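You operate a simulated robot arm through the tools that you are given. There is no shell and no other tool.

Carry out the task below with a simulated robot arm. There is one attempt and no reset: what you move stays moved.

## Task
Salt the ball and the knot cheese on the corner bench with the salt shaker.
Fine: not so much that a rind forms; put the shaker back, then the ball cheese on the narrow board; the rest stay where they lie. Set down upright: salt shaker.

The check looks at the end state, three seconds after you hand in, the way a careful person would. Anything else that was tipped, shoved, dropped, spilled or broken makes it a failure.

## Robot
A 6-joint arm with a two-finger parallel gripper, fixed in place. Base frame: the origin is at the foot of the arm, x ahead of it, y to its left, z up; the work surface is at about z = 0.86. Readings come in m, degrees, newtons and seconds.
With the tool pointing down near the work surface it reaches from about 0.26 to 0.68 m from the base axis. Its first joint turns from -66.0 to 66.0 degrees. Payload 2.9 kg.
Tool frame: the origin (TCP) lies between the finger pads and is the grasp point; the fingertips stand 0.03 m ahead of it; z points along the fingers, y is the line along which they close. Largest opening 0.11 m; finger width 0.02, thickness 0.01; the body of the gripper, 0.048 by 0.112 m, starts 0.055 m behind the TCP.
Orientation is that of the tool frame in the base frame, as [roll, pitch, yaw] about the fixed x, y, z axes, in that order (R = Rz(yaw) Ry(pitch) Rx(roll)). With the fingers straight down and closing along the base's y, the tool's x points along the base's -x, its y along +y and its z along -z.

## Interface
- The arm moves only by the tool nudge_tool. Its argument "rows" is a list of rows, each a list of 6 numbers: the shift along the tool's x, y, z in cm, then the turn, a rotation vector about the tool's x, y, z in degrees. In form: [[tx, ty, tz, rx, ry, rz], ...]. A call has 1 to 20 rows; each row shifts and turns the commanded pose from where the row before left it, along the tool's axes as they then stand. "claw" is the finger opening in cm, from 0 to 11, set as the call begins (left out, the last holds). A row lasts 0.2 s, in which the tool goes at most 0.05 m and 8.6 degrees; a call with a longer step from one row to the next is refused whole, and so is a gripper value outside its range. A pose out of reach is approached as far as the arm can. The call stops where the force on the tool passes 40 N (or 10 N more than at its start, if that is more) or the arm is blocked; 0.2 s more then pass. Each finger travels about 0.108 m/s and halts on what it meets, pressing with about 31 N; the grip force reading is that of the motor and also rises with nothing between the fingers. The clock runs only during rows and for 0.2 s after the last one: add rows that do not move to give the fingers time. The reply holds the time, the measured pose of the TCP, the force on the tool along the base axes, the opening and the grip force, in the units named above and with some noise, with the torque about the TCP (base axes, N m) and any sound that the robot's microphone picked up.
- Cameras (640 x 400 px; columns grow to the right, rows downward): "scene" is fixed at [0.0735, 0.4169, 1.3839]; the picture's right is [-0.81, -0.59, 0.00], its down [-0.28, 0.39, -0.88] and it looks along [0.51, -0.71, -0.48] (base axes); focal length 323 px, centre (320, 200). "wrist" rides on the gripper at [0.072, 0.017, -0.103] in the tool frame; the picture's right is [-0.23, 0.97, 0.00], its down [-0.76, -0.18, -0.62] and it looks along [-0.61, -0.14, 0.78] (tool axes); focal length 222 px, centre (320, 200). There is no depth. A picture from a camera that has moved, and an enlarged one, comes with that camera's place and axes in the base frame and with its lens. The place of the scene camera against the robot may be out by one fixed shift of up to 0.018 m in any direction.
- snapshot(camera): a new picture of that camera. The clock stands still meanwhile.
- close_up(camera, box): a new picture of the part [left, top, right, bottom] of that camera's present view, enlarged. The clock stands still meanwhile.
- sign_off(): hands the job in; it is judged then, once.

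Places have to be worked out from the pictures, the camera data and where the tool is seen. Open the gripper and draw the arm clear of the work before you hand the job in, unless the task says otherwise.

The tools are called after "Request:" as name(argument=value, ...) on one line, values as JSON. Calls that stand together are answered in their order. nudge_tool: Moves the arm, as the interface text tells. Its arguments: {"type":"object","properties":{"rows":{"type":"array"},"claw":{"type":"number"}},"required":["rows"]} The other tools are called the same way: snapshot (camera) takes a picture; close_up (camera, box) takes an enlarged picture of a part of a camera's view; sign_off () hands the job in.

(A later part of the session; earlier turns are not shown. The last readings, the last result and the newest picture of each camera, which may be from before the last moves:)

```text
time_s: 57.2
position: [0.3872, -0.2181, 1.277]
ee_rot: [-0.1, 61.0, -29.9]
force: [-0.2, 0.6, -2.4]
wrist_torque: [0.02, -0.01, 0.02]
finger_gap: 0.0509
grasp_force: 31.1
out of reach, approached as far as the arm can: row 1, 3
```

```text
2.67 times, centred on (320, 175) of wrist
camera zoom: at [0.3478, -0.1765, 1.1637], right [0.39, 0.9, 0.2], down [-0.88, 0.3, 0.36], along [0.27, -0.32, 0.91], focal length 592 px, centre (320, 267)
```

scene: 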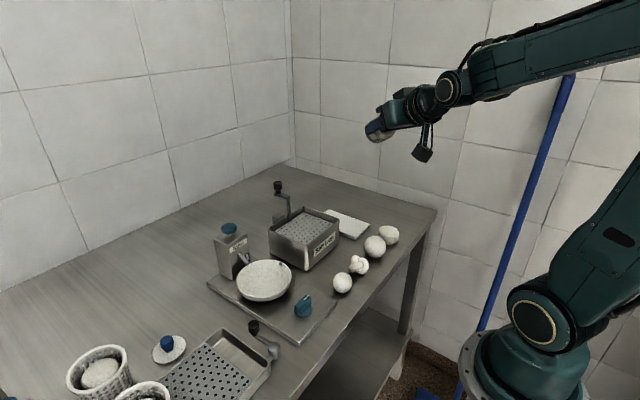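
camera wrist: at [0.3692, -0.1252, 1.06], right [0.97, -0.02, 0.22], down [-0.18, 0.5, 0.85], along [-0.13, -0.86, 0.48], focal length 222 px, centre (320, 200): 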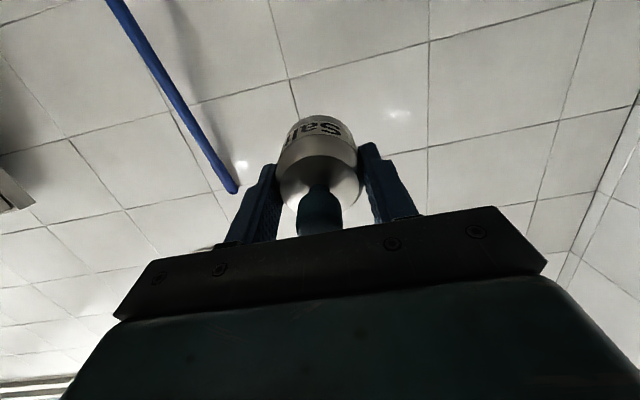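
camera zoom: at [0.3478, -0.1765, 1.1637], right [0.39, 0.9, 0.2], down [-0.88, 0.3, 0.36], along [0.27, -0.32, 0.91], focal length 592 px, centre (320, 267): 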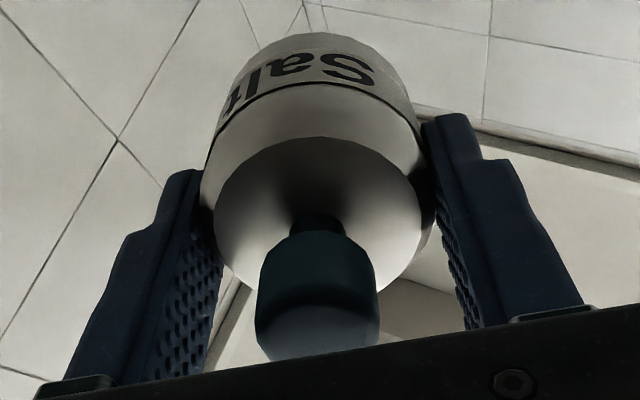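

The neck and cap look like a solid knob with no holes around it. I'm bringing the shaker back upright so I can try a longer, harder upright shake and then consider the knob.

Request:
nudge_tool(rows=[[0, 0, 0, 0, 8.5, 0], [0, 0, 0, 0, 8.5, 0], [0, 0, 0, 0, 8.5, 0], [0, 0, 0, 0, 8.5, 0], [0, 0, 0, 0, 8.5, 0], [0, 0, 0, 0, 8.5, 0], [0, 0, 0, 0, 8.5, 0], [0, 0, 0, 0, 8.5, 0], [0, 0, 0, 0, 8.5, 0], [0, 0, 0, 0, 8.5, 0], [0, 0, 0, 0, 8.5, 0], [0, 0, 0, 0, 8.5, 0], [0, 0, 0, 0, 8.5, 0], [0, 0, 0, 0, 8.5, 0], [0, 0, 0, 0, 0, 0]])

Request:
snapshot(camera="scene")

```text
time_s: 60.4
position: [0.3857, -0.2177, 1.2767]
ee_rot: [-179.9, -0.1, 150.0]
force: [0.1, 1.1, -1.7]
wrist_torque: [0.03, -0.01, 0.0]
finger_gap: 0.0506
grasp_force: 31.0
```

```text
taken
```

scene: 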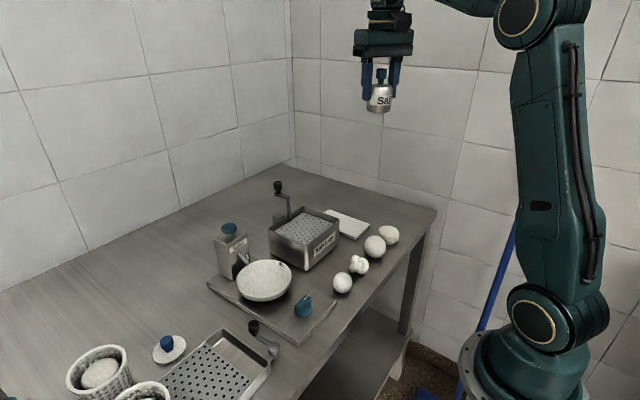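

Upright and intact. I'm turning back to yaw 180° and descending over the ball again, to about 3 cm above it.

Request:
nudge_tool(rows=[[0, 0, 0, 0, 0, -8.5], [0, 0, 0, 0, 0, -8.5], [0, 0, 0, 0, 0, -8.5], [0, 0, 0, 0, 0, -4.5], [3.2, 1.8, 0, 0, 0, 0], [0, 0, 4.7, 0, 0, 0], [0, 0, 4.7, 0, 0, 0], [0, 0, 4.7, 0, 0, 0], [0, 0, 4.7, 0, 0, 0], [0, 0, 4.7, 0, 0, 0], [0, 0, 4.7, 0, 0, 0], [0, 0, 0, 0, 0, 0]])

```text
time_s: 63.0
position: [0.3527, -0.2011, 0.994]
ee_rot: [-180.0, 0.0, -180.0]
force: [0.0, 0.6, -1.3]
wrist_torque: [0.0, 0.02, -0.01]
finger_gap: 0.0508
grasp_force: 30.7
```

I'm back 3 cm above the ball. Now five full-speed vertical strokes upright, then a look.

Request:
nudge_tool(rows=[[0, 0, -4.9, 0, 0, 0], [0, 0, 4.9, 0, 0, 0], [0, 0, -4.9, 0, 0, 0], [0, 0, 4.9, 0, 0, 0], [0, 0, -4.9, 0, 0, 0], [0, 0, 4.9, 0, 0, 0], [0, 0, -4.9, 0, 0, 0], [0, 0, 4.9, 0, 0, 0], [0, 0, -4.9, 0, 0, 0], [0, 0, 4.9, 0, 0, 0], [0, 0, -4.9, 0, 0, 0], [0, 0, 0, 0, 0, 0]])

Request:
close_up(camera="scene", box=[325, 220, 405, 300])

Request:
close_up(camera="scene", box=[360, 230, 390, 262])

Request:
close_up(camera="wrist", box=[260, 70, 380, 150])

```text
time_s: 65.6
position: [0.3535, -0.2, 1.0448]
ee_rot: [-179.9, 0.1, 180.0]
force: [1.0, -0.3, -1.1]
wrist_torque: [-0.02, 0.0, -0.01]
finger_gap: 0.0509
grasp_force: 31.6
```

```text
5.00 times, centred on (365, 260) of scene
camera zoom: at [0.0735, 0.4169, 1.3839], right [-0.81, -0.59, 0.0], down [-0.28, 0.39, -0.88], along [0.51, -0.71, -0.48], focal length 1617 px, centre (95, -100)
```

zoom: 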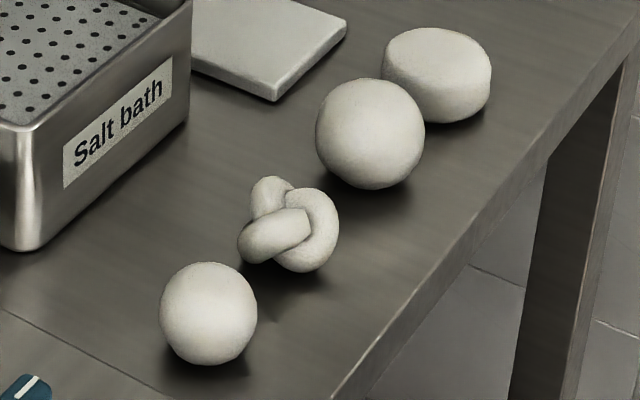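

```text
12.50 times, centred on (375, 246) of scene
camera zoom: at [0.0735, 0.4169, 1.3839], right [-0.81, -0.59, 0.0], down [-0.28, 0.39, -0.88], along [0.51, -0.71, -0.48], focal length 4043 px, centre (-368, -375)
```

zoom: 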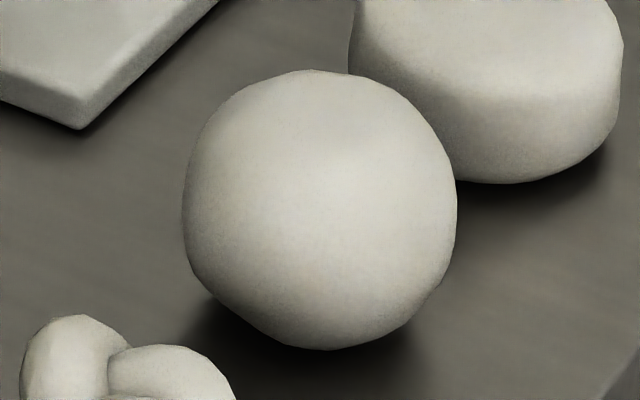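

```text
5.00 times, centred on (320, 110) of wrist
camera zoom: at [0.2827, -0.1828, 1.1478], right [0.23, 0.97, 0.0], down [0.76, -0.18, 0.62], along [0.61, -0.14, -0.78], focal length 1111 px, centre (320, 650)
```

zoom: 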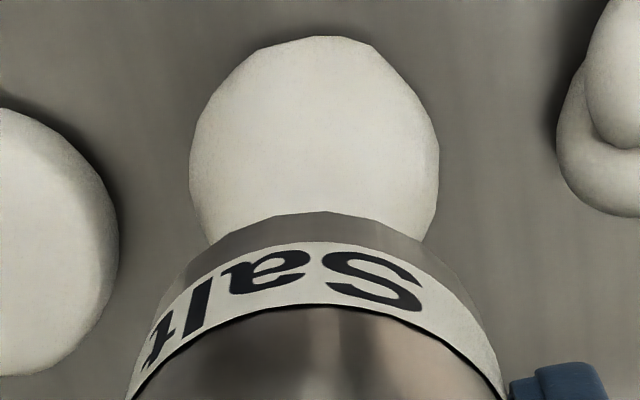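

Hard upright shaking gives nothing either, so this isn't a shake-to-pour device and the teal knob is the remaining candidate. I'm returning the shaker to its spot so I can re-grip it by the knob.

Request:
nudge_tool(rows=[[-1.74, -3.22, 0, 0, 0, 0], [-1.74, -3.22, 0, 0, 0, 0], [-1.74, -3.22, 0, 0, 0, 0], [-1.74, -3.22, 0, 0, 0, 0], [-1.74, -3.22, 0, 0, 0, 0], [0, 0, 4.0, 0, 0, 0], [0, 0, 4.0, 0, 0, 0], [0, 0, 3.0, 0, 0, 0], [0, 0, 0, 0, 0, 0]])

Request:
snapshot(camera="wrist")

Request:
close_up(camera="scene", box=[330, 140, 430, 240])

```text
time_s: 67.6
position: [0.4409, -0.3614, 0.9329]
ee_rot: [-180.0, 0.0, -180.0]
force: [-0.2, -0.1, -1.7]
wrist_torque: [0.04, 0.01, -0.02]
finger_gap: 0.0508
grasp_force: 30.9
```

```text
taken
camera wrist: at [0.3699, -0.3449, 1.0378], right [0.23, 0.97, 0.0], down [0.76, -0.18, 0.62], along [0.61, -0.14, -0.78], focal length 222 px, centre (320, 200)
```

wrist: 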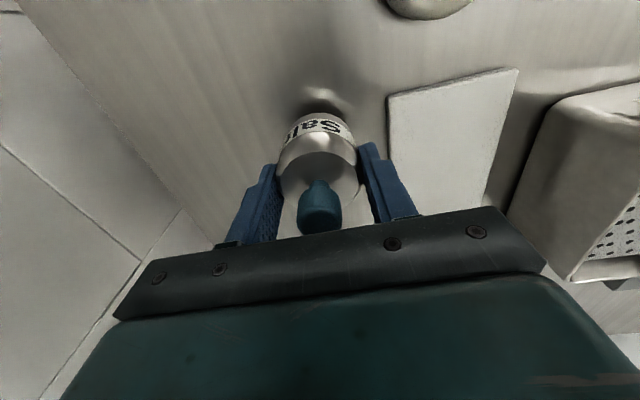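

```text
4.00 times, centred on (380, 190) of scene
camera zoom: at [0.0735, 0.4169, 1.3839], right [-0.81, -0.59, 0.0], down [-0.28, 0.39, -0.88], along [0.51, -0.71, -0.48], focal length 1294 px, centre (80, 240)
```

zoom: 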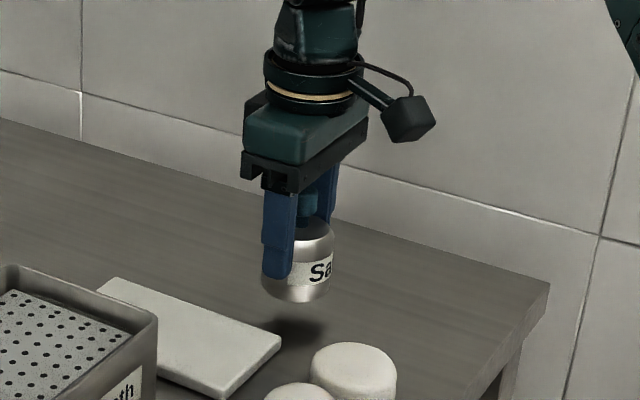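

The shaker has slipped about 6–7 mm down in the fingers from the shaking, so its base will touch sooner, at TCP z≈0.914. I'm lowering gently in small steps and watching the force.

Request:
nudge_tool(rows=[[0, 0, 1.0, 0, 0, 0], [0, 0, 0.5, 0, 0, 0], [0, 0, 0.15, 0, 0, 0], [0, 0, 0.15, 0, 0, 0], [0, 0, 0, 0, 0, 0]])

Request:
close_up(camera="scene", box=[350, 190, 400, 230])

```text
time_s: 68.8
position: [0.44, -0.3616, 0.9167]
ee_rot: [-180.0, 0.0, 180.0]
force: [-0.4, -0.5, -1.4]
wrist_torque: [0.0, -0.01, 0.0]
finger_gap: 0.0509
grasp_force: 30.8
```

```text
10.00 times, centred on (375, 210) of scene
camera zoom: at [0.0735, 0.4169, 1.3839], right [-0.81, -0.59, 0.0], down [-0.28, 0.39, -0.88], along [0.51, -0.71, -0.48], focal length 3234 px, centre (-230, 100)
```

zoom: 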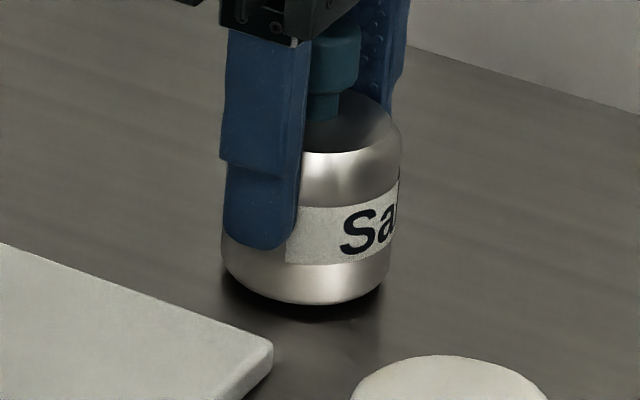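

It's almost touching, with a small shadow gap of 2–3 mm. I'm lowering millimetre by millimetre.

Request:
nudge_tool(rows=[[0, 0, 0.1, 0, 0, 0], [0, 0, 0.1, 0, 0, 0], [0, 0, 0.1, 0, 0, 0], [0, 0, 0, 0, 0, 0]])

```text
time_s: 69.8
position: [0.441, -0.3614, 0.9128]
ee_rot: [-179.9, 0.0, 180.0]
force: [0.5, 0.1, -1.4]
wrist_torque: [0.0, 0.01, 0.0]
finger_gap: 0.0508
grasp_force: 30.8
```

Request:
nudge_tool(rows=[[0, 0, 0.1, 0, 0, 0], [0, 0, 0.1, 0, 0, 0], [0, 0, 0, 0, 0, 0]])

Request:
close_up(camera="scene", box=[350, 190, 400, 230])

```text
time_s: 70.6
position: [0.4414, -0.3625, 0.912]
ee_rot: [-179.9, 0.0, -180.0]
force: [-2.4, 1.8, 12.1]
wrist_torque: [0.23, -0.11, 0.09]
finger_gap: 0.0508
grasp_force: 31.6
```

```text
10.00 times, centred on (375, 210) of scene
camera zoom: at [0.0732, 0.4171, 1.3839], right [-0.81, -0.59, 0.0], down [-0.28, 0.39, -0.88], along [0.51, -0.71, -0.48], focal length 3234 px, centre (-230, 100)
```

zoom: 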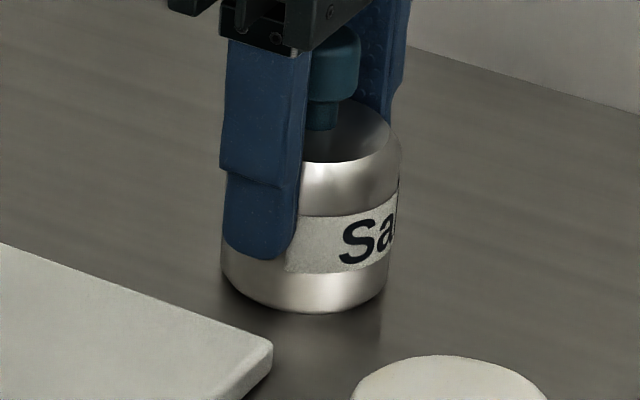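

Contact: 12 N upward at z=0.912. I'm backing off slightly, opening, and then rising clear of the knob.

Request:
nudge_tool(rows=[[0, 0, -0.1, 0, 0, 0], [0, 0, 0, 0, 0, 0]])

Request:
nudge_tool(claw=7.5, rows=[[0, 0, 0, 0, 0, 0], [0, 0, 0, 0, 0, 0], [0, 0, -1.5, 0, 0, 0], [0, 0, -2.5, 0, 0, 0], [0, 0, -2.5, 0, 0, 0], [0, 0, 0, 0, 0, 0]])

Request:
close_up(camera="scene", box=[330, 140, 430, 240])

Request:
snapshot(camera="wrist")

```text
time_s: 71.2
position: [0.4403, -0.3622, 0.9138]
ee_rot: [179.9, 0.0, -180.0]
force: [-0.4, 0.6, 6.1]
wrist_torque: [0.17, -0.17, 0.02]
finger_gap: 0.0508
grasp_force: 31.5
```

```text
time_s: 72.6
position: [0.4419, -0.3602, 0.9769]
ee_rot: [179.9, 0.0, -180.0]
force: [-0.1, 0.0, -0.4]
wrist_torque: [0.0, -0.02, 0.01]
finger_gap: 0.0749
grasp_force: 0.0
```

```text
4.00 times, centred on (380, 190) of scene
camera zoom: at [0.0735, 0.4169, 1.3839], right [-0.81, -0.59, 0.0], down [-0.28, 0.39, -0.88], along [0.51, -0.71, -0.48], focal length 1294 px, centre (80, 240)
```

zoom: 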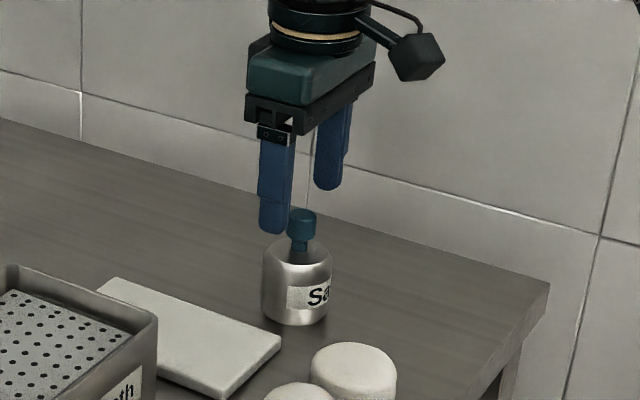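

```text
taken
camera wrist: at [0.3696, -0.3447, 1.0816], right [0.23, 0.97, 0.0], down [0.76, -0.18, 0.62], along [0.61, -0.14, -0.78], focal length 222 px, centre (320, 200)
```

wrist: 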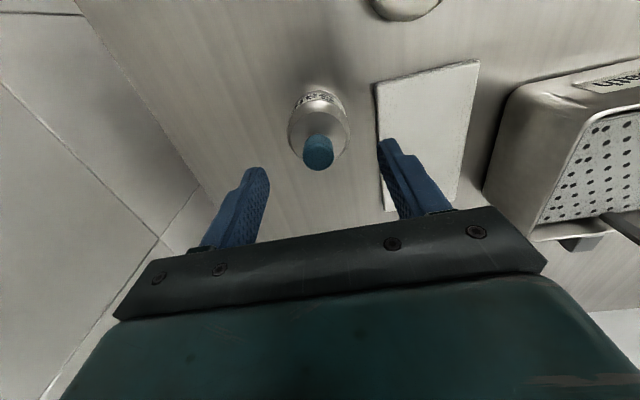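

The shaker stands upright in its place, with the knob back-projecting to (0.439, -0.362). I'm narrowing to 4 cm and lowering to grip the knob with the fingertips just above the top plate.

Request:
nudge_tool(claw=4.5, rows=[[0.2, -0.15, 0, 0, 0, 0], [0, 0, 1.5, 0, 0, 0], [0, 0, 1.4, 0, 0, 0], [0, 0, 0, 0, 0, 0]])

Request:
close_up(camera="scene", box=[350, 170, 400, 220])

Request:
snapshot(camera="wrist")

```text
time_s: 73.6
position: [0.4378, -0.3634, 0.9489]
ee_rot: [179.9, 0.0, 180.0]
force: [-0.5, -0.6, 0.2]
wrist_torque: [-0.04, -0.01, -0.01]
finger_gap: 0.0447
grasp_force: 0.1
```

```text
8.00 times, centred on (375, 195) of scene
camera zoom: at [0.0735, 0.4169, 1.3839], right [-0.81, -0.59, 0.0], down [-0.28, 0.39, -0.88], along [0.51, -0.71, -0.48], focal length 2588 px, centre (-120, 240)
```

zoom: 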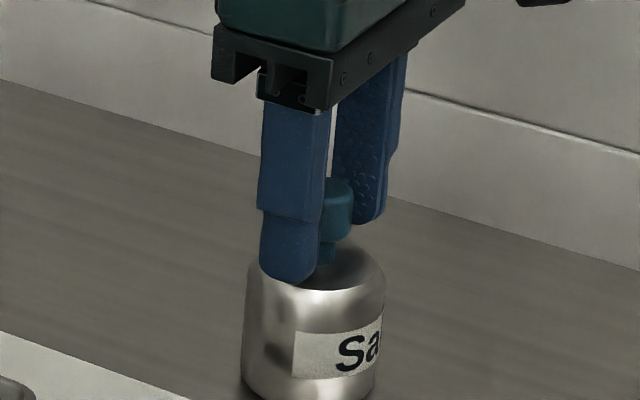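

```text
taken
camera wrist: at [0.3673, -0.3462, 1.0522], right [0.23, 0.97, 0.0], down [0.76, -0.18, 0.62], along [0.61, -0.14, -0.78], focal length 222 px, centre (320, 200)
```

wrist: 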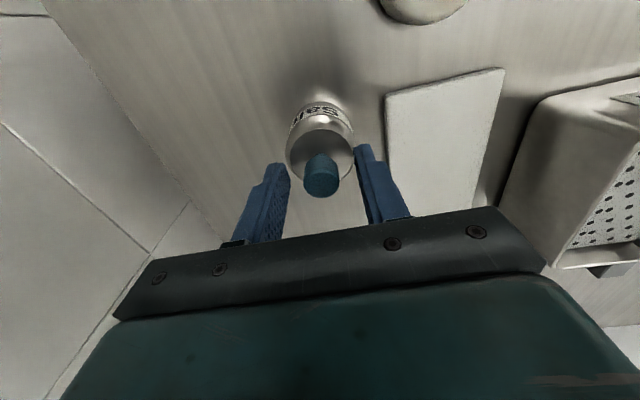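

The knob sits centred between the pads. I'm closing gently on it and watching the opening and any sound.

Request:
nudge_tool(claw=1.5, rows=[[0, 0, 0, 0, 0, 0], [0, 0, 0, 0, 0, 0], [0, 0, 0, 0, 0, 0]])

Request:
close_up(camera="scene", box=[350, 170, 400, 220])

```text
time_s: 74.4
position: [0.4373, -0.3626, 0.9484]
ee_rot: [-179.9, 0.1, 180.0]
force: [-0.3, 0.2, -0.5]
wrist_torque: [0.0, 0.03, -0.01]
finger_gap: 0.0209
grasp_force: 31.4
```

```text
8.00 times, centred on (375, 195) of scene
camera zoom: at [0.0735, 0.4169, 1.3839], right [-0.81, -0.59, 0.0], down [-0.28, 0.39, -0.88], along [0.51, -0.71, -0.48], focal length 2588 px, centre (-120, 240)
```

zoom: 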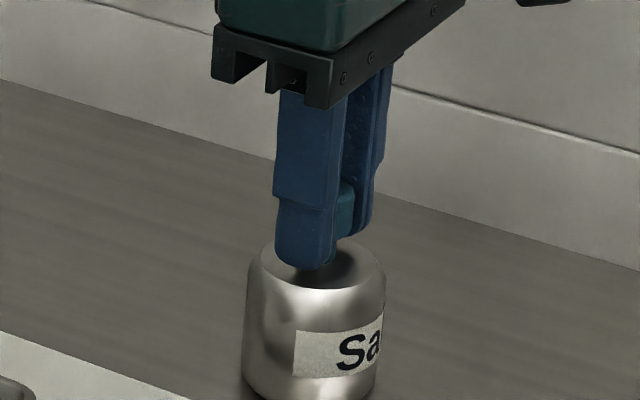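

Gripped at 2.1 cm on the knob with no sound. I'm lifting 3 cm and checking whether the knob moves relative to the body.

Request:
nudge_tool(rows=[[0, 0, -1.0, 0, 0, 0], [0, 0, -1.0, 0, 0, 0], [0, 0, -1.0, 0, 0, 0], [0, 0, 0, 0, 0, 0]])

Request:
close_up(camera="scene", box=[350, 160, 400, 210])

Request:
close_up(camera="scene", box=[330, 140, 430, 240])

```text
time_s: 75.4
position: [0.4382, -0.3613, 0.9798]
ee_rot: [180.0, 0.0, -179.9]
force: [0.1, 0.4, -1.1]
wrist_torque: [0.04, 0.01, 0.01]
finger_gap: 0.0208
grasp_force: 31.1
```

```text
8.00 times, centred on (375, 185) of scene
camera zoom: at [0.0735, 0.4169, 1.3839], right [-0.81, -0.59, 0.0], down [-0.28, 0.39, -0.88], along [0.51, -0.71, -0.48], focal length 2588 px, centre (-120, 320)
```

zoom: 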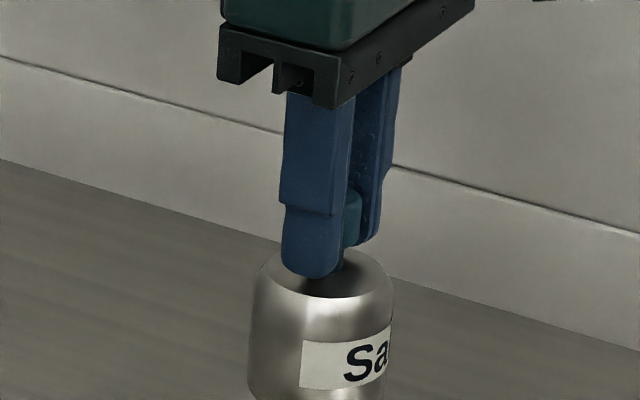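

```text
4.00 times, centred on (380, 190) of scene
camera zoom: at [0.0735, 0.4169, 1.3839], right [-0.81, -0.59, 0.0], down [-0.28, 0.39, -0.88], along [0.51, -0.71, -0.48], focal length 1294 px, centre (80, 240)
```

zoom: 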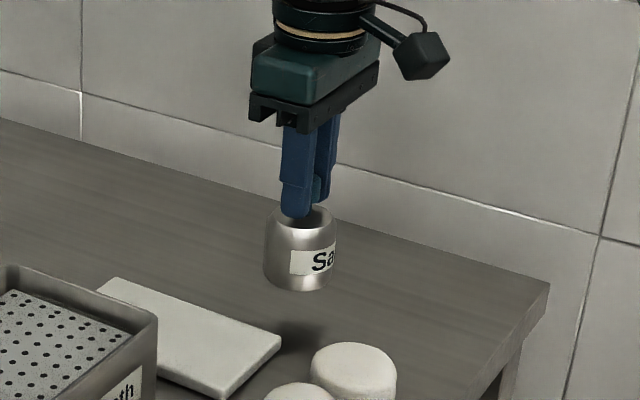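

The shaker lifts solidly by the knob. I'm carrying it to the ball, stopping about 6 cm above the cheese.

Request:
nudge_tool(rows=[[0, 0, -3.0, 0, 0, 0], [0, 0, -3.0, 0, 0, 0], [0, 0, -3.0, 0, 0, 0], [1.68, 3.22, 0, 0, 0, 0], [1.68, 3.22, 0, 0, 0, 0], [1.68, 3.22, 0, 0, 0, 0], [1.68, 3.22, 0, 0, 0, 0], [1.68, 3.22, 0, 0, 0, 0], [0, 0, 2.0, 0, 0, 0], [0, 0, 0, 0, 0, 0]])

Request:
close_up(camera="scene", box=[330, 150, 430, 270])

Request:
snapshot(camera="wrist")

```text
time_s: 77.6
position: [0.356, -0.2011, 1.0487]
ee_rot: [-180.0, 0.0, 179.9]
force: [-0.7, 1.0, -1.7]
wrist_torque: [0.0, -0.01, -0.02]
finger_gap: 0.0206
grasp_force: 30.6
```

```text
3.33 times, centred on (380, 210) of scene
camera zoom: at [0.0735, 0.4169, 1.3839], right [-0.81, -0.59, 0.0], down [-0.28, 0.39, -0.88], along [0.51, -0.71, -0.48], focal length 1078 px, centre (120, 167)
```

zoom: 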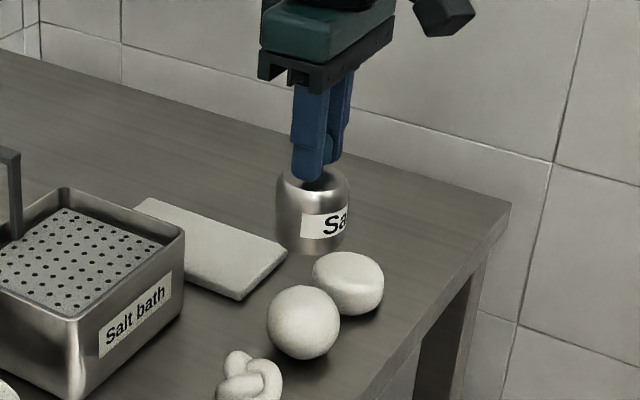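

```text
taken
camera wrist: at [0.2834, -0.1847, 1.1527], right [0.23, 0.97, 0.0], down [0.76, -0.18, 0.62], along [0.61, -0.14, -0.78], focal length 222 px, centre (320, 200)
```

wrist: 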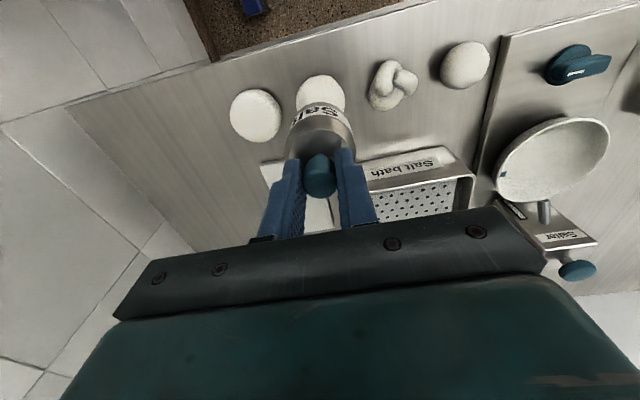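

Held by the knob, base about 4.5 cm above the ball. I'm trying two full vertical strokes this way.

Request:
nudge_tool(rows=[[0, 0, -4.8, 0, 0, 0], [0, 0, 4.8, 0, 0, 0], [0, 0, -4.8, 0, 0, 0], [0, 0, 4.8, 0, 0, 0], [0, 0, 0, 0, 0, 0]])

Request:
close_up(camera="scene", box=[345, 190, 405, 262])

Request:
close_up(camera="scene", box=[360, 230, 390, 262])

```text
time_s: 78.8
position: [0.3541, -0.2015, 1.0479]
ee_rot: [-179.9, 0.0, -180.0]
force: [-0.5, -0.1, -1.4]
wrist_torque: [0.02, -0.02, 0.0]
finger_gap: 0.0205
grasp_force: 31.0
```

```text
5.56 times, centred on (375, 226) of scene
camera zoom: at [0.0735, 0.4169, 1.3839], right [-0.81, -0.59, 0.0], down [-0.28, 0.39, -0.88], along [0.51, -0.71, -0.48], focal length 1797 px, centre (14, 56)
```

zoom: 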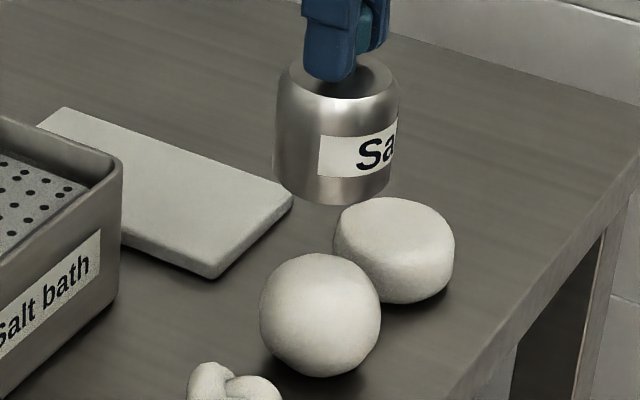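

```text
12.50 times, centred on (375, 246) of scene
camera zoom: at [0.0735, 0.4169, 1.3839], right [-0.81, -0.59, 0.0], down [-0.28, 0.39, -0.88], along [0.51, -0.71, -0.48], focal length 4043 px, centre (-368, -375)
```

zoom: 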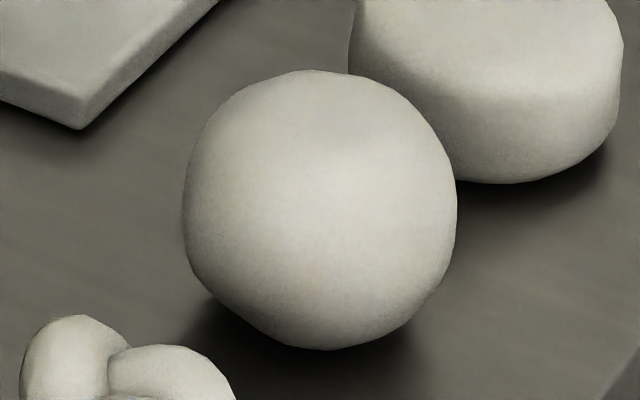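

The upper rim of the ball may look slightly grainy now. I'm zooming much tighter on the tops of the ball, the knot and the small ball to compare textures.

Request:
close_up(camera="scene", box=[364, 234, 384, 247])

Request:
close_up(camera="scene", box=[333, 271, 353, 284])

Request:
close_up(camera="scene", box=[381, 225, 401, 238])

Request:
close_up(camera="wrist", box=[290, 70, 350, 110])

```text
16.00 times, centred on (374, 240) of scene
camera zoom: at [0.0735, 0.4169, 1.3839], right [-0.81, -0.59, 0.0], down [-0.28, 0.39, -0.88], along [0.51, -0.71, -0.48], focal length 5175 px, centre (-544, -448)
```

zoom: 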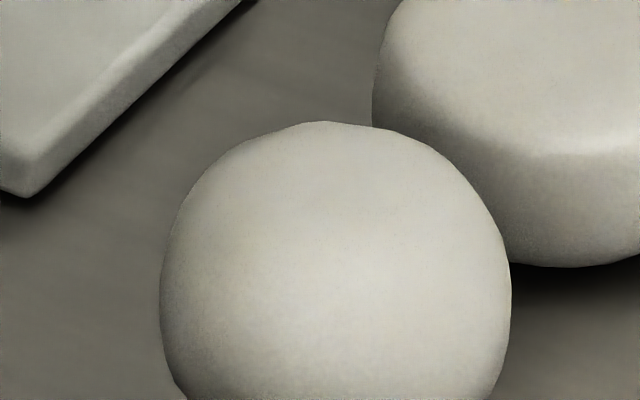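

```text
16.00 times, centred on (343, 278) of scene
camera zoom: at [0.0735, 0.4169, 1.3839], right [-0.81, -0.59, 0.0], down [-0.28, 0.39, -0.88], along [0.51, -0.71, -0.48], focal length 5175 px, centre (-48, -1040)
```

zoom: 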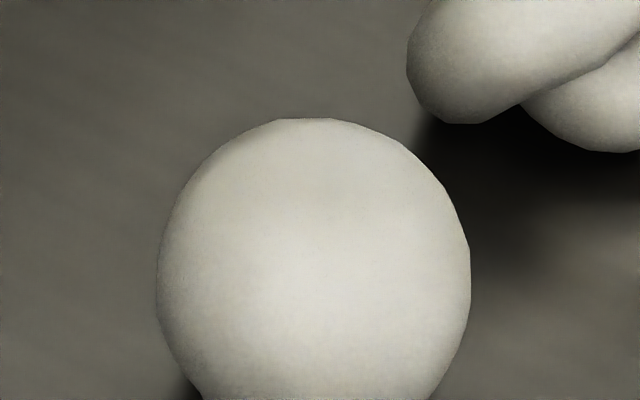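

```text
16.00 times, centred on (391, 232) of scene
camera zoom: at [0.0735, 0.4169, 1.3839], right [-0.81, -0.59, 0.0], down [-0.28, 0.39, -0.88], along [0.51, -0.71, -0.48], focal length 5175 px, centre (-816, -304)
```

zoom: 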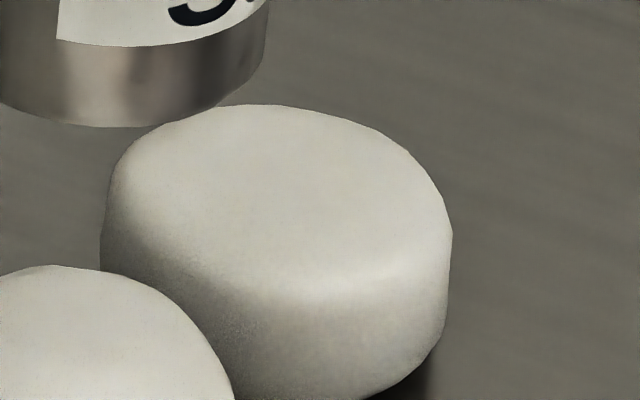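

```text
10.00 times, centred on (320, 90) of wrist
camera zoom: at [0.2819, -0.1847, 1.1523], right [0.23, 0.97, 0.0], down [0.76, -0.18, 0.62], along [0.61, -0.14, -0.78], focal length 2221 px, centre (320, 1300)
```

zoom: 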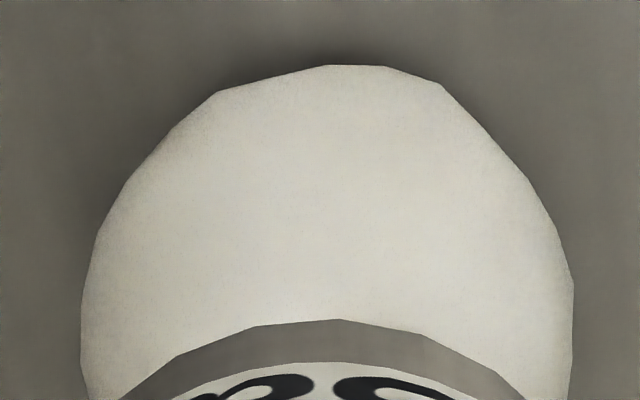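

The texture matches the unsalted neighbours, so there's still no salt. The remaining idea is that the knob is a plunger worked by pressing the shaker down, so I'm lowering it toward the ball, stopping just short of contact.

Request:
nudge_tool(rows=[[0, 0, 2.0, 0, 0, 0], [0, 0, 1.5, 0, 0, 0], [0, 0, 0.3, 0, 0, 0], [0, 0, 0, 0, 0, 0]])

Request:
close_up(camera="scene", box=[345, 200, 405, 262])

Request:
snapshot(camera="wrist")

```text
time_s: 79.8
position: [0.3534, -0.2016, 1.0086]
ee_rot: [180.0, 0.0, 180.0]
force: [-0.7, 0.6, -1.4]
wrist_torque: [-0.02, 0.0, 0.03]
finger_gap: 0.0207
grasp_force: 31.2
```

```text
6.45 times, centred on (375, 231) of scene
camera zoom: at [0.0735, 0.4169, 1.3839], right [-0.81, -0.59, 0.0], down [-0.28, 0.39, -0.88], along [0.51, -0.71, -0.48], focal length 2087 px, centre (-35, 0)
```

zoom: 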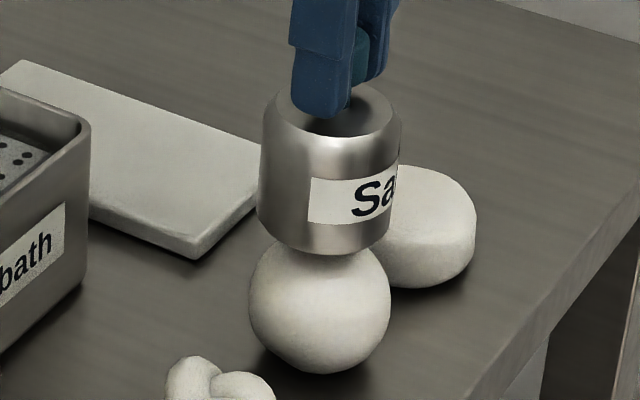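

```text
taken
camera wrist: at [0.2828, -0.1852, 1.1146], right [0.23, 0.97, 0.0], down [0.76, -0.18, 0.62], along [0.61, -0.14, -0.78], focal length 222 px, centre (320, 200)
```

wrist: 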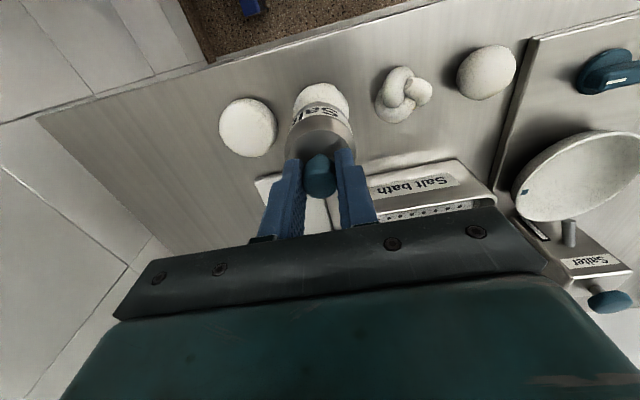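

The base is about 5 mm above the ball and centred. I'm stepping down 1 mm at a time to a light touch.

Request:
nudge_tool(rows=[[0, 0, 0.1, 0, 0, 0], [0, 0, 0.1, 0, 0, 0], [0, 0, 0.1, 0, 0, 0], [0, 0, 0.1, 0, 0, 0], [0, 0, 0, 0, 0, 0]])

```text
time_s: 81.0
position: [0.3533, -0.2013, 1.007]
ee_rot: [180.0, 0.1, -179.8]
force: [-0.6, 0.0, -1.6]
wrist_torque: [0.0, 0.01, -0.01]
finger_gap: 0.0207
grasp_force: 30.7
```

No contact yet. Another 3 mm in steps.

Request:
nudge_tool(rows=[[0, 0, 0.1, 0, 0, 0], [0, 0, 0.1, 0, 0, 0], [0, 0, 0.1, 0, 0, 0], [0, 0, 0, 0, 0, 0]])

Request:
close_up(camera="scene", box=[355, 225, 395, 262])

```text
time_s: 82.0
position: [0.3533, -0.2023, 1.0036]
ee_rot: [180.0, 0.0, 179.9]
force: [-0.6, 0.0, -1.5]
wrist_torque: [0.0, 0.0, 0.01]
finger_gap: 0.021
grasp_force: 31.0
```

```text
10.81 times, centred on (375, 244) of scene
camera zoom: at [0.0735, 0.4169, 1.3839], right [-0.81, -0.59, 0.0], down [-0.28, 0.39, -0.88], along [0.51, -0.71, -0.48], focal length 3497 px, centre (-275, -270)
```

zoom: 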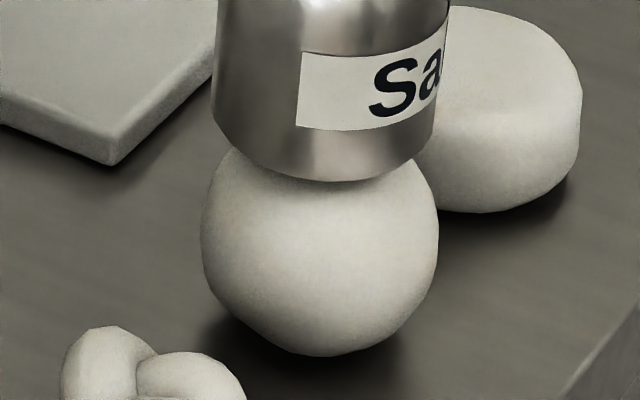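

Very close, still no contact force. Another 3 mm in steps.

Request:
nudge_tool(rows=[[0, 0, 0.1, 0, 0, 0], [0, 0, 0.1, 0, 0, 0], [0, 0, 0.1, 0, 0, 0], [0, 0, 0, 0, 0, 0]])

```text
time_s: 83.0
position: [0.3549, -0.202, 0.9994]
ee_rot: [-179.9, 0.0, -180.0]
force: [0.7, -0.1, -0.9]
wrist_torque: [-0.02, -0.01, 0.04]
finger_gap: 0.0207
grasp_force: 30.5
```

The force has dropped slightly, so contact may be beginning. Two more millimetres.

Request:
nudge_tool(rows=[[0, 0, 0.1, 0, 0, 0], [0, 0, 0.1, 0, 0, 0], [0, 0, 0, 0, 0, 0]])

Request:
close_up(camera="scene", box=[355, 195, 395, 262])

```text
time_s: 83.8
position: [0.3542, -0.2023, 0.9983]
ee_rot: [-180.0, 0.0, -179.9]
force: [-0.2, 0.0, -1.0]
wrist_torque: [-0.04, -0.02, 0.02]
finger_gap: 0.0208
grasp_force: 31.0
```

```text
5.97 times, centred on (375, 228) of scene
camera zoom: at [0.0735, 0.4169, 1.3839], right [-0.81, -0.59, 0.0], down [-0.28, 0.39, -0.88], along [0.51, -0.71, -0.48], focal length 1931 px, centre (-8, 30)
```

zoom: 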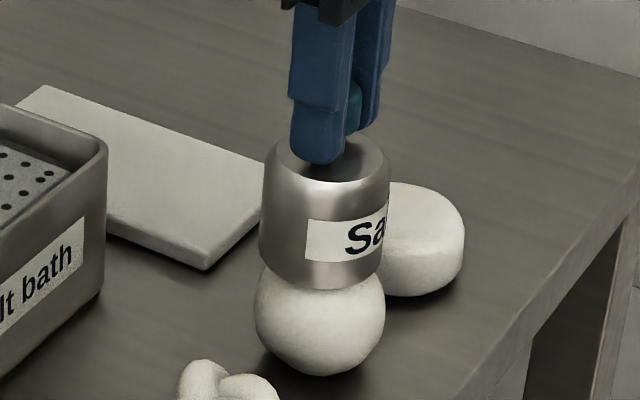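

No clear contact yet; the base may be slightly recessed. I'm continuing in 1 mm steps for another 4 mm, watching the force.

Request:
nudge_tool(rows=[[0, 0, 0.1, 0, 0, 0], [0, 0, 0.1, 0, 0, 0], [0, 0, 0, 0, 0, 0]])

Request:
nudge_tool(rows=[[0, 0, 0.1, 0, 0, 0], [0, 0, 0.1, 0, 0, 0], [0, 0, 0, 0, 0, 0]])

Request:
close_up(camera="scene", box=[355, 195, 395, 262])

```text
time_s: 84.6
position: [0.3543, -0.2017, 0.9979]
ee_rot: [-179.8, 0.2, 180.0]
force: [-3.6, 0.7, 25.0]
wrist_torque: [0.06, 0.37, 0.01]
finger_gap: 0.0208
grasp_force: 31.2
```

```text
time_s: 85.4
position: [0.3556, -0.2019, 0.9958]
ee_rot: [-179.8, 0.2, -180.0]
force: [3.0, 0.1, 26.3]
wrist_torque: [0.06, -0.31, 0.03]
finger_gap: 0.0209
grasp_force: 31.3
```

```text
5.97 times, centred on (375, 228) of scene
camera zoom: at [0.0732, 0.4171, 1.3839], right [-0.81, -0.59, 0.0], down [-0.28, 0.39, -0.88], along [0.51, -0.71, -0.48], focal length 1931 px, centre (-8, 30)
```

zoom: 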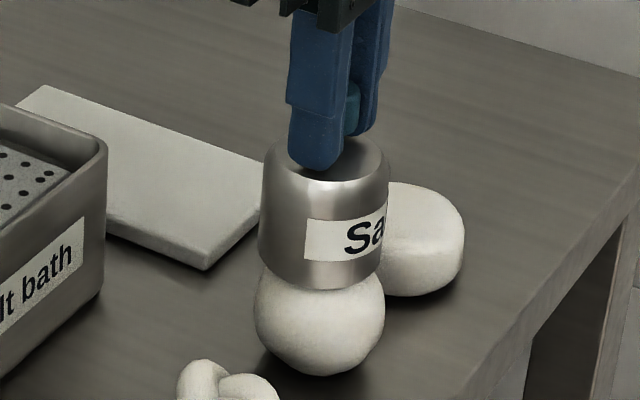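

The force jumped to 25 N and the fingers then slid about 2 mm on the knob, so the knob is rigid and not a plunger. I'm backing off right away and checking the ball.

Request:
nudge_tool(rows=[[0, 0, -0.5, 0, 0, 0], [0, 0, -2.0, 0, 0, 0], [0, 0, -3.0, 0, 0, 0], [0, 0, -3.0, 0, 0, 0], [0, 0, 0, 0, 0, 0]])

Request:
close_up(camera="scene", box=[325, 180, 425, 300])

Request:
close_up(camera="scene", box=[360, 230, 390, 262])

```text
time_s: 86.6
position: [0.3542, -0.2027, 1.0797]
ee_rot: [-180.0, 0.0, -180.0]
force: [0.2, 0.2, -2.9]
wrist_torque: [0.0, 0.02, 0.0]
finger_gap: 0.0207
grasp_force: 31.4
```

```text
3.33 times, centred on (375, 240) of scene
camera zoom: at [0.0735, 0.4169, 1.3839], right [-0.81, -0.59, 0.0], down [-0.28, 0.39, -0.88], along [0.51, -0.71, -0.48], focal length 1078 px, centre (137, 67)
```

zoom: 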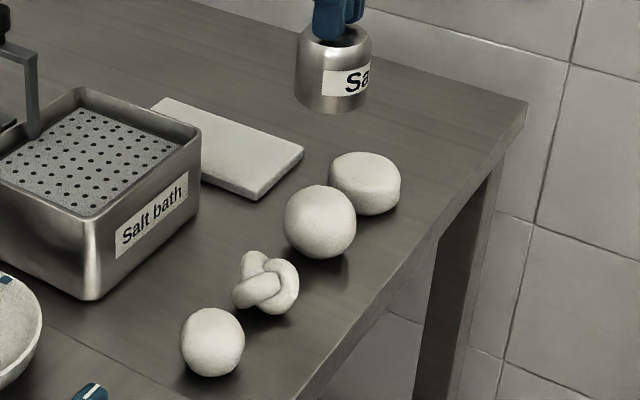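

```text
12.50 times, centred on (375, 246) of scene
camera zoom: at [0.0735, 0.4169, 1.3839], right [-0.81, -0.59, 0.0], down [-0.28, 0.39, -0.88], along [0.51, -0.71, -0.48], focal length 4043 px, centre (-368, -375)
```

zoom: 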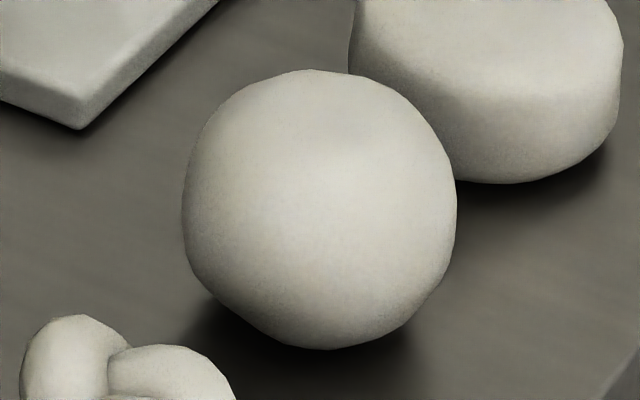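

The ball is unmarked and still in place. I need to see the underside, so I'm moving along to y≈0 at a safe height, where I can tip the base right toward the scene camera.

Request:
nudge_tool(rows=[[0, 0, -4.0, 0, 0, 0], [0, 0, -4.0, 0, 0, 0], [0, 4.5, 0, 0, 0, 0], [0, 4.5, 0, 0, 0, 0], [0, 4.5, 0, 0, 0, 0], [0, 4.5, 0, 0, 0, 0], [0, 2.2, 0, 0, 0, 0], [0, 0, 0, 0, 0, 8.5], [0, 0, 0, 0, 0, 8.5], [0, 0, 0, 0, 0, 8.5], [0, 0, 0, 0, 0, 8.5], [0, 0, 0, 0, 0, 8.5], [0, 0, 0, 0, 0, 8.5], [0, 0, 0, 0, 0, 8.5], [0, 0, 0, 0, 0, 8.5], [0, 0, 0, 0, 0, 8.5], [0, 0, 0, 0, 0, 8.5], [0, 0, 0, 0, 0, 5.0], [0, 0, 0, 0, 0, 0]])

Request:
nudge_tool(rows=[[0, 0, 0, 0, 8.5, 0], [0, 0, 0, 0, 8.5, 0], [0, 0, 0, 0, 8.5, 0], [0, 0, 0, 0, 8.5, 0], [0, 0, 0, 0, 8.5, 0], [0, 0, 0, 0, 8.5, 0], [0, 0, 0, 0, 0, 0]])

Request:
snapshot(camera="scene")

```text
time_s: 90.6
position: [0.3547, 0.0, 1.1584]
ee_rot: [180.0, 0.0, 89.9]
force: [0.2, -0.2, -1.1]
wrist_torque: [0.01, 0.02, -0.01]
finger_gap: 0.0207
grasp_force: 31.0
```

```text
time_s: 92.2
position: [0.3514, 0.0158, 1.1329]
ee_rot: [179.9, -51.1, 90.0]
force: [0.0, 0.4, -1.1]
wrist_torque: [-0.09, -0.03, 0.0]
finger_gap: 0.021
grasp_force: 31.2
out of reach, approached as far as the arm can: row 5, 6
```

```text
taken
```

scene: 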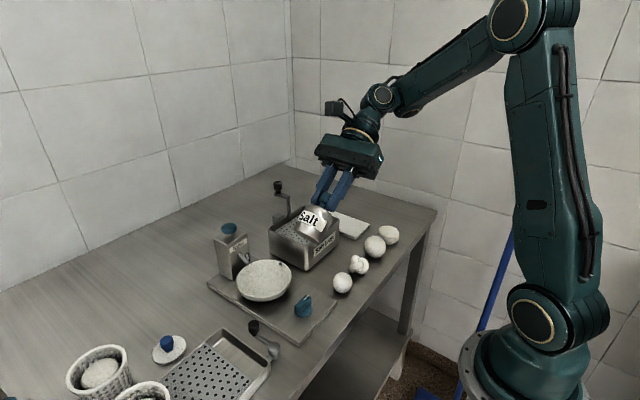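

The base is now tipped toward the scene camera. I'm zooming on it.

Request:
close_up(camera="scene", box=[290, 195, 345, 255])

Request:
close_up(camera="scene", box=[300, 220, 330, 250])

```text
6.67 times, centred on (318, 225) of scene
camera zoom: at [0.0735, 0.4169, 1.3839], right [-0.81, -0.59, 0.0], down [-0.28, 0.39, -0.88], along [0.51, -0.71, -0.48], focal length 2156 px, centre (337, 33)
```

zoom: 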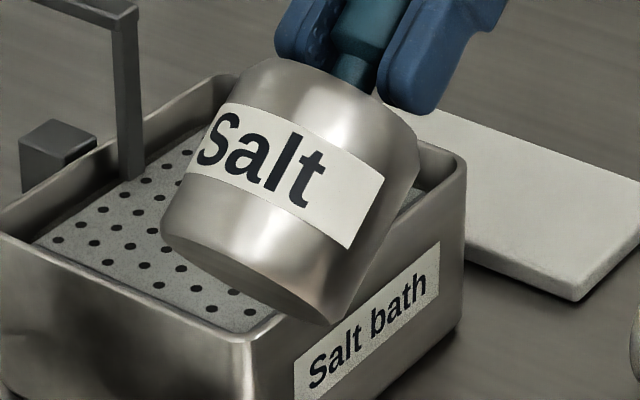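

```text
13.33 times, centred on (315, 235) of scene
camera zoom: at [0.0735, 0.4169, 1.3839], right [-0.81, -0.59, 0.0], down [-0.28, 0.39, -0.88], along [0.51, -0.71, -0.48], focal length 4312 px, centre (387, -267)
```

zoom: 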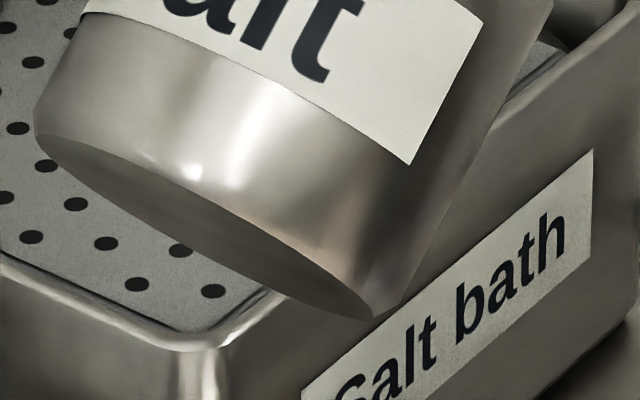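

The base is plain too, so the pot gives no visible outlet and the true inversion test was weak: high up, only 119°, with strokes cut short by reach. I'm untilting and heading home to re-grip it so it can be fully turned over at low height.

Request:
nudge_tool(rows=[[0, 0, 0, 0, -8.5, 0], [0, 0, 0, 0, -8.5, 0], [0, 0, 0, 0, -8.5, 0], [0, 0, 0, 0, -8.5, 0], [0, 0, 0, 0, -8.5, 0], [0, 0, 0, 0, -8.5, 0], [0, 0, 0, 0, 0, 0]])

Request:
nudge_tool(rows=[[0, 0, 0, 0, 0, -8.5], [0, 0, 0, 0, 0, -8.5], [0, 0, 0, 0, 0, -8.5], [0, 0, 0, 0, 0, -8.5], [0, 0, 0, 0, 0, -8.5], [0, 0, 0, 0, 0, -8.5], [0, 0, 0, 0, 0, -8.5], [0, 0, 0, 0, 0, -8.5], [0, 0, 0, 0, 0, -8.5], [0, 0, 0, 0, 0, -8.5], [0, 0, 0, 0, 0, -5.0], [0, 0, 0, 0, 0, 0]])

```text
time_s: 93.8
position: [0.3511, 0.0153, 1.1332]
ee_rot: [179.9, -0.1, 90.0]
force: [-0.3, 0.0, -1.2]
wrist_torque: [0.0, 0.03, 0.01]
finger_gap: 0.0207
grasp_force: 31.1
```

```text
time_s: 96.4
position: [0.3504, 0.0151, 1.1325]
ee_rot: [180.0, 0.0, -179.9]
force: [0.8, 0.6, -0.9]
wrist_torque: [0.0, -0.01, -0.02]
finger_gap: 0.0205
grasp_force: 30.9
```

Upright at yaw 180° again. I'm carrying the shaker back above its home position.

Request:
nudge_tool(rows=[[0, -4.2, 0, 0, 0, 0], [0, -4.2, 0, 0, 0, 0], [0, -4.2, 0, 0, 0, 0], [0, -4.2, 0, 0, 0, 0], [-1.5, -4.2, 0, 0, 0, 0], [-1.8, -4.2, 0, 0, 0, 0], [-1.8, -4.2, 0, 0, 0, 0], [-1.9, -4.2, 0, 0, 0, 0], [-1.9, -4.1, 0, 0, 0, 0], [0, 0, 4.5, 0, 0, 0], [0, 0, 4.5, 0, 0, 0], [0, 0, 4.5, 0, 0, 0], [0, 0, 0, 0, 0, 0]])

Request:
close_up(camera="scene", box=[330, 140, 430, 240])

Request:
snapshot(camera="wrist")

```text
time_s: 99.2
position: [0.4417, -0.36, 0.9983]
ee_rot: [180.0, 0.0, 180.0]
force: [-0.3, 1.4, -2.6]
wrist_torque: [0.02, 0.0, -0.04]
finger_gap: 0.0207
grasp_force: 30.6
```

```text
4.00 times, centred on (380, 190) of scene
camera zoom: at [0.0735, 0.4169, 1.3839], right [-0.81, -0.59, 0.0], down [-0.28, 0.39, -0.88], along [0.51, -0.71, -0.48], focal length 1294 px, centre (80, 240)
```

zoom: 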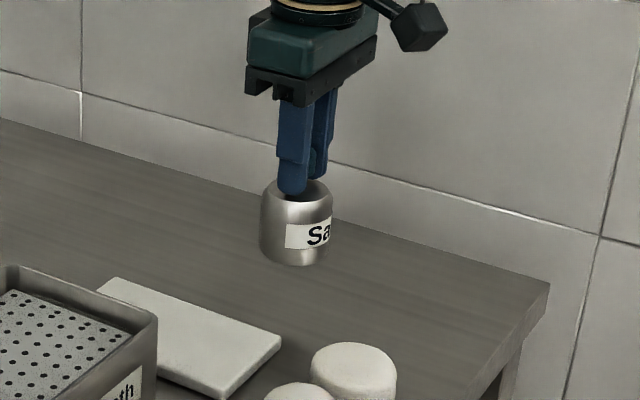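

```text
taken
camera wrist: at [0.3705, -0.3443, 1.1018], right [0.23, 0.97, 0.0], down [0.76, -0.18, 0.62], along [0.61, -0.14, -0.78], focal length 222 px, centre (320, 200)
```

wrist: 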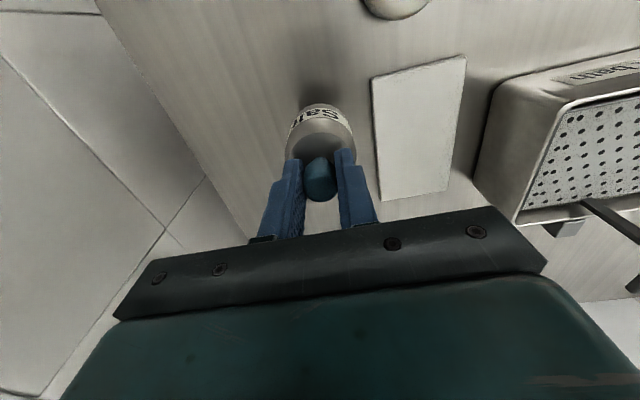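

The shaker hangs over its spot, base at about 0.912. I'm lowering 4.6 cm, then touching down in small steps.

Request:
nudge_tool(rows=[[0, 0, 2.5, 0, 0, 0], [0, 0, 1.8, 0, 0, 0], [0, 0, 0.3, 0, 0, 0], [0, 0, 0.1, 0, 0, 0], [0, 0, 0.1, 0, 0, 0], [0, 0, 0, 0, 0, 0]])

Request:
nudge_tool(rows=[[0, 0, 0.1, 0, 0, 0], [0, 0, 0.1, 0, 0, 0], [0, 0, 0, 0, 0, 0]])

```text
time_s: 100.6
position: [0.44, -0.3621, 0.9495]
ee_rot: [180.0, 0.0, -180.0]
force: [0.5, 0.4, -2.0]
wrist_torque: [-0.03, -0.04, -0.04]
finger_gap: 0.0206
grasp_force: 31.4
```

```text
time_s: 101.4
position: [0.4403, -0.361, 0.9485]
ee_rot: [180.0, 0.0, -179.9]
force: [-1.0, 0.3, -1.2]
wrist_torque: [0.02, 0.01, 0.0]
finger_gap: 0.0208
grasp_force: 30.7
```

Request:
nudge_tool(rows=[[0, 0, 0.1, 0, 0, 0], [0, 0, 0.1, 0, 0, 0], [0, 0, 0, 0, 0, 0]])

Request:
close_up(camera="scene", box=[350, 180, 400, 230])

```text
time_s: 102.2
position: [0.4392, -0.3622, 0.9455]
ee_rot: [-179.9, 0.0, 179.9]
force: [-1.2, 0.9, 4.7]
wrist_torque: [-0.02, 0.02, 0.02]
finger_gap: 0.0209
grasp_force: 31.3
```

```text
8.00 times, centred on (375, 205) of scene
camera zoom: at [0.0734, 0.4169, 1.3839], right [-0.81, -0.59, 0.0], down [-0.28, 0.39, -0.88], along [0.51, -0.71, -0.48], focal length 2588 px, centre (-120, 160)
```

zoom: 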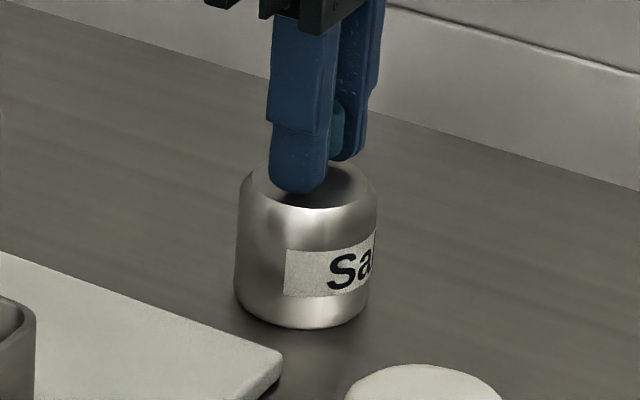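

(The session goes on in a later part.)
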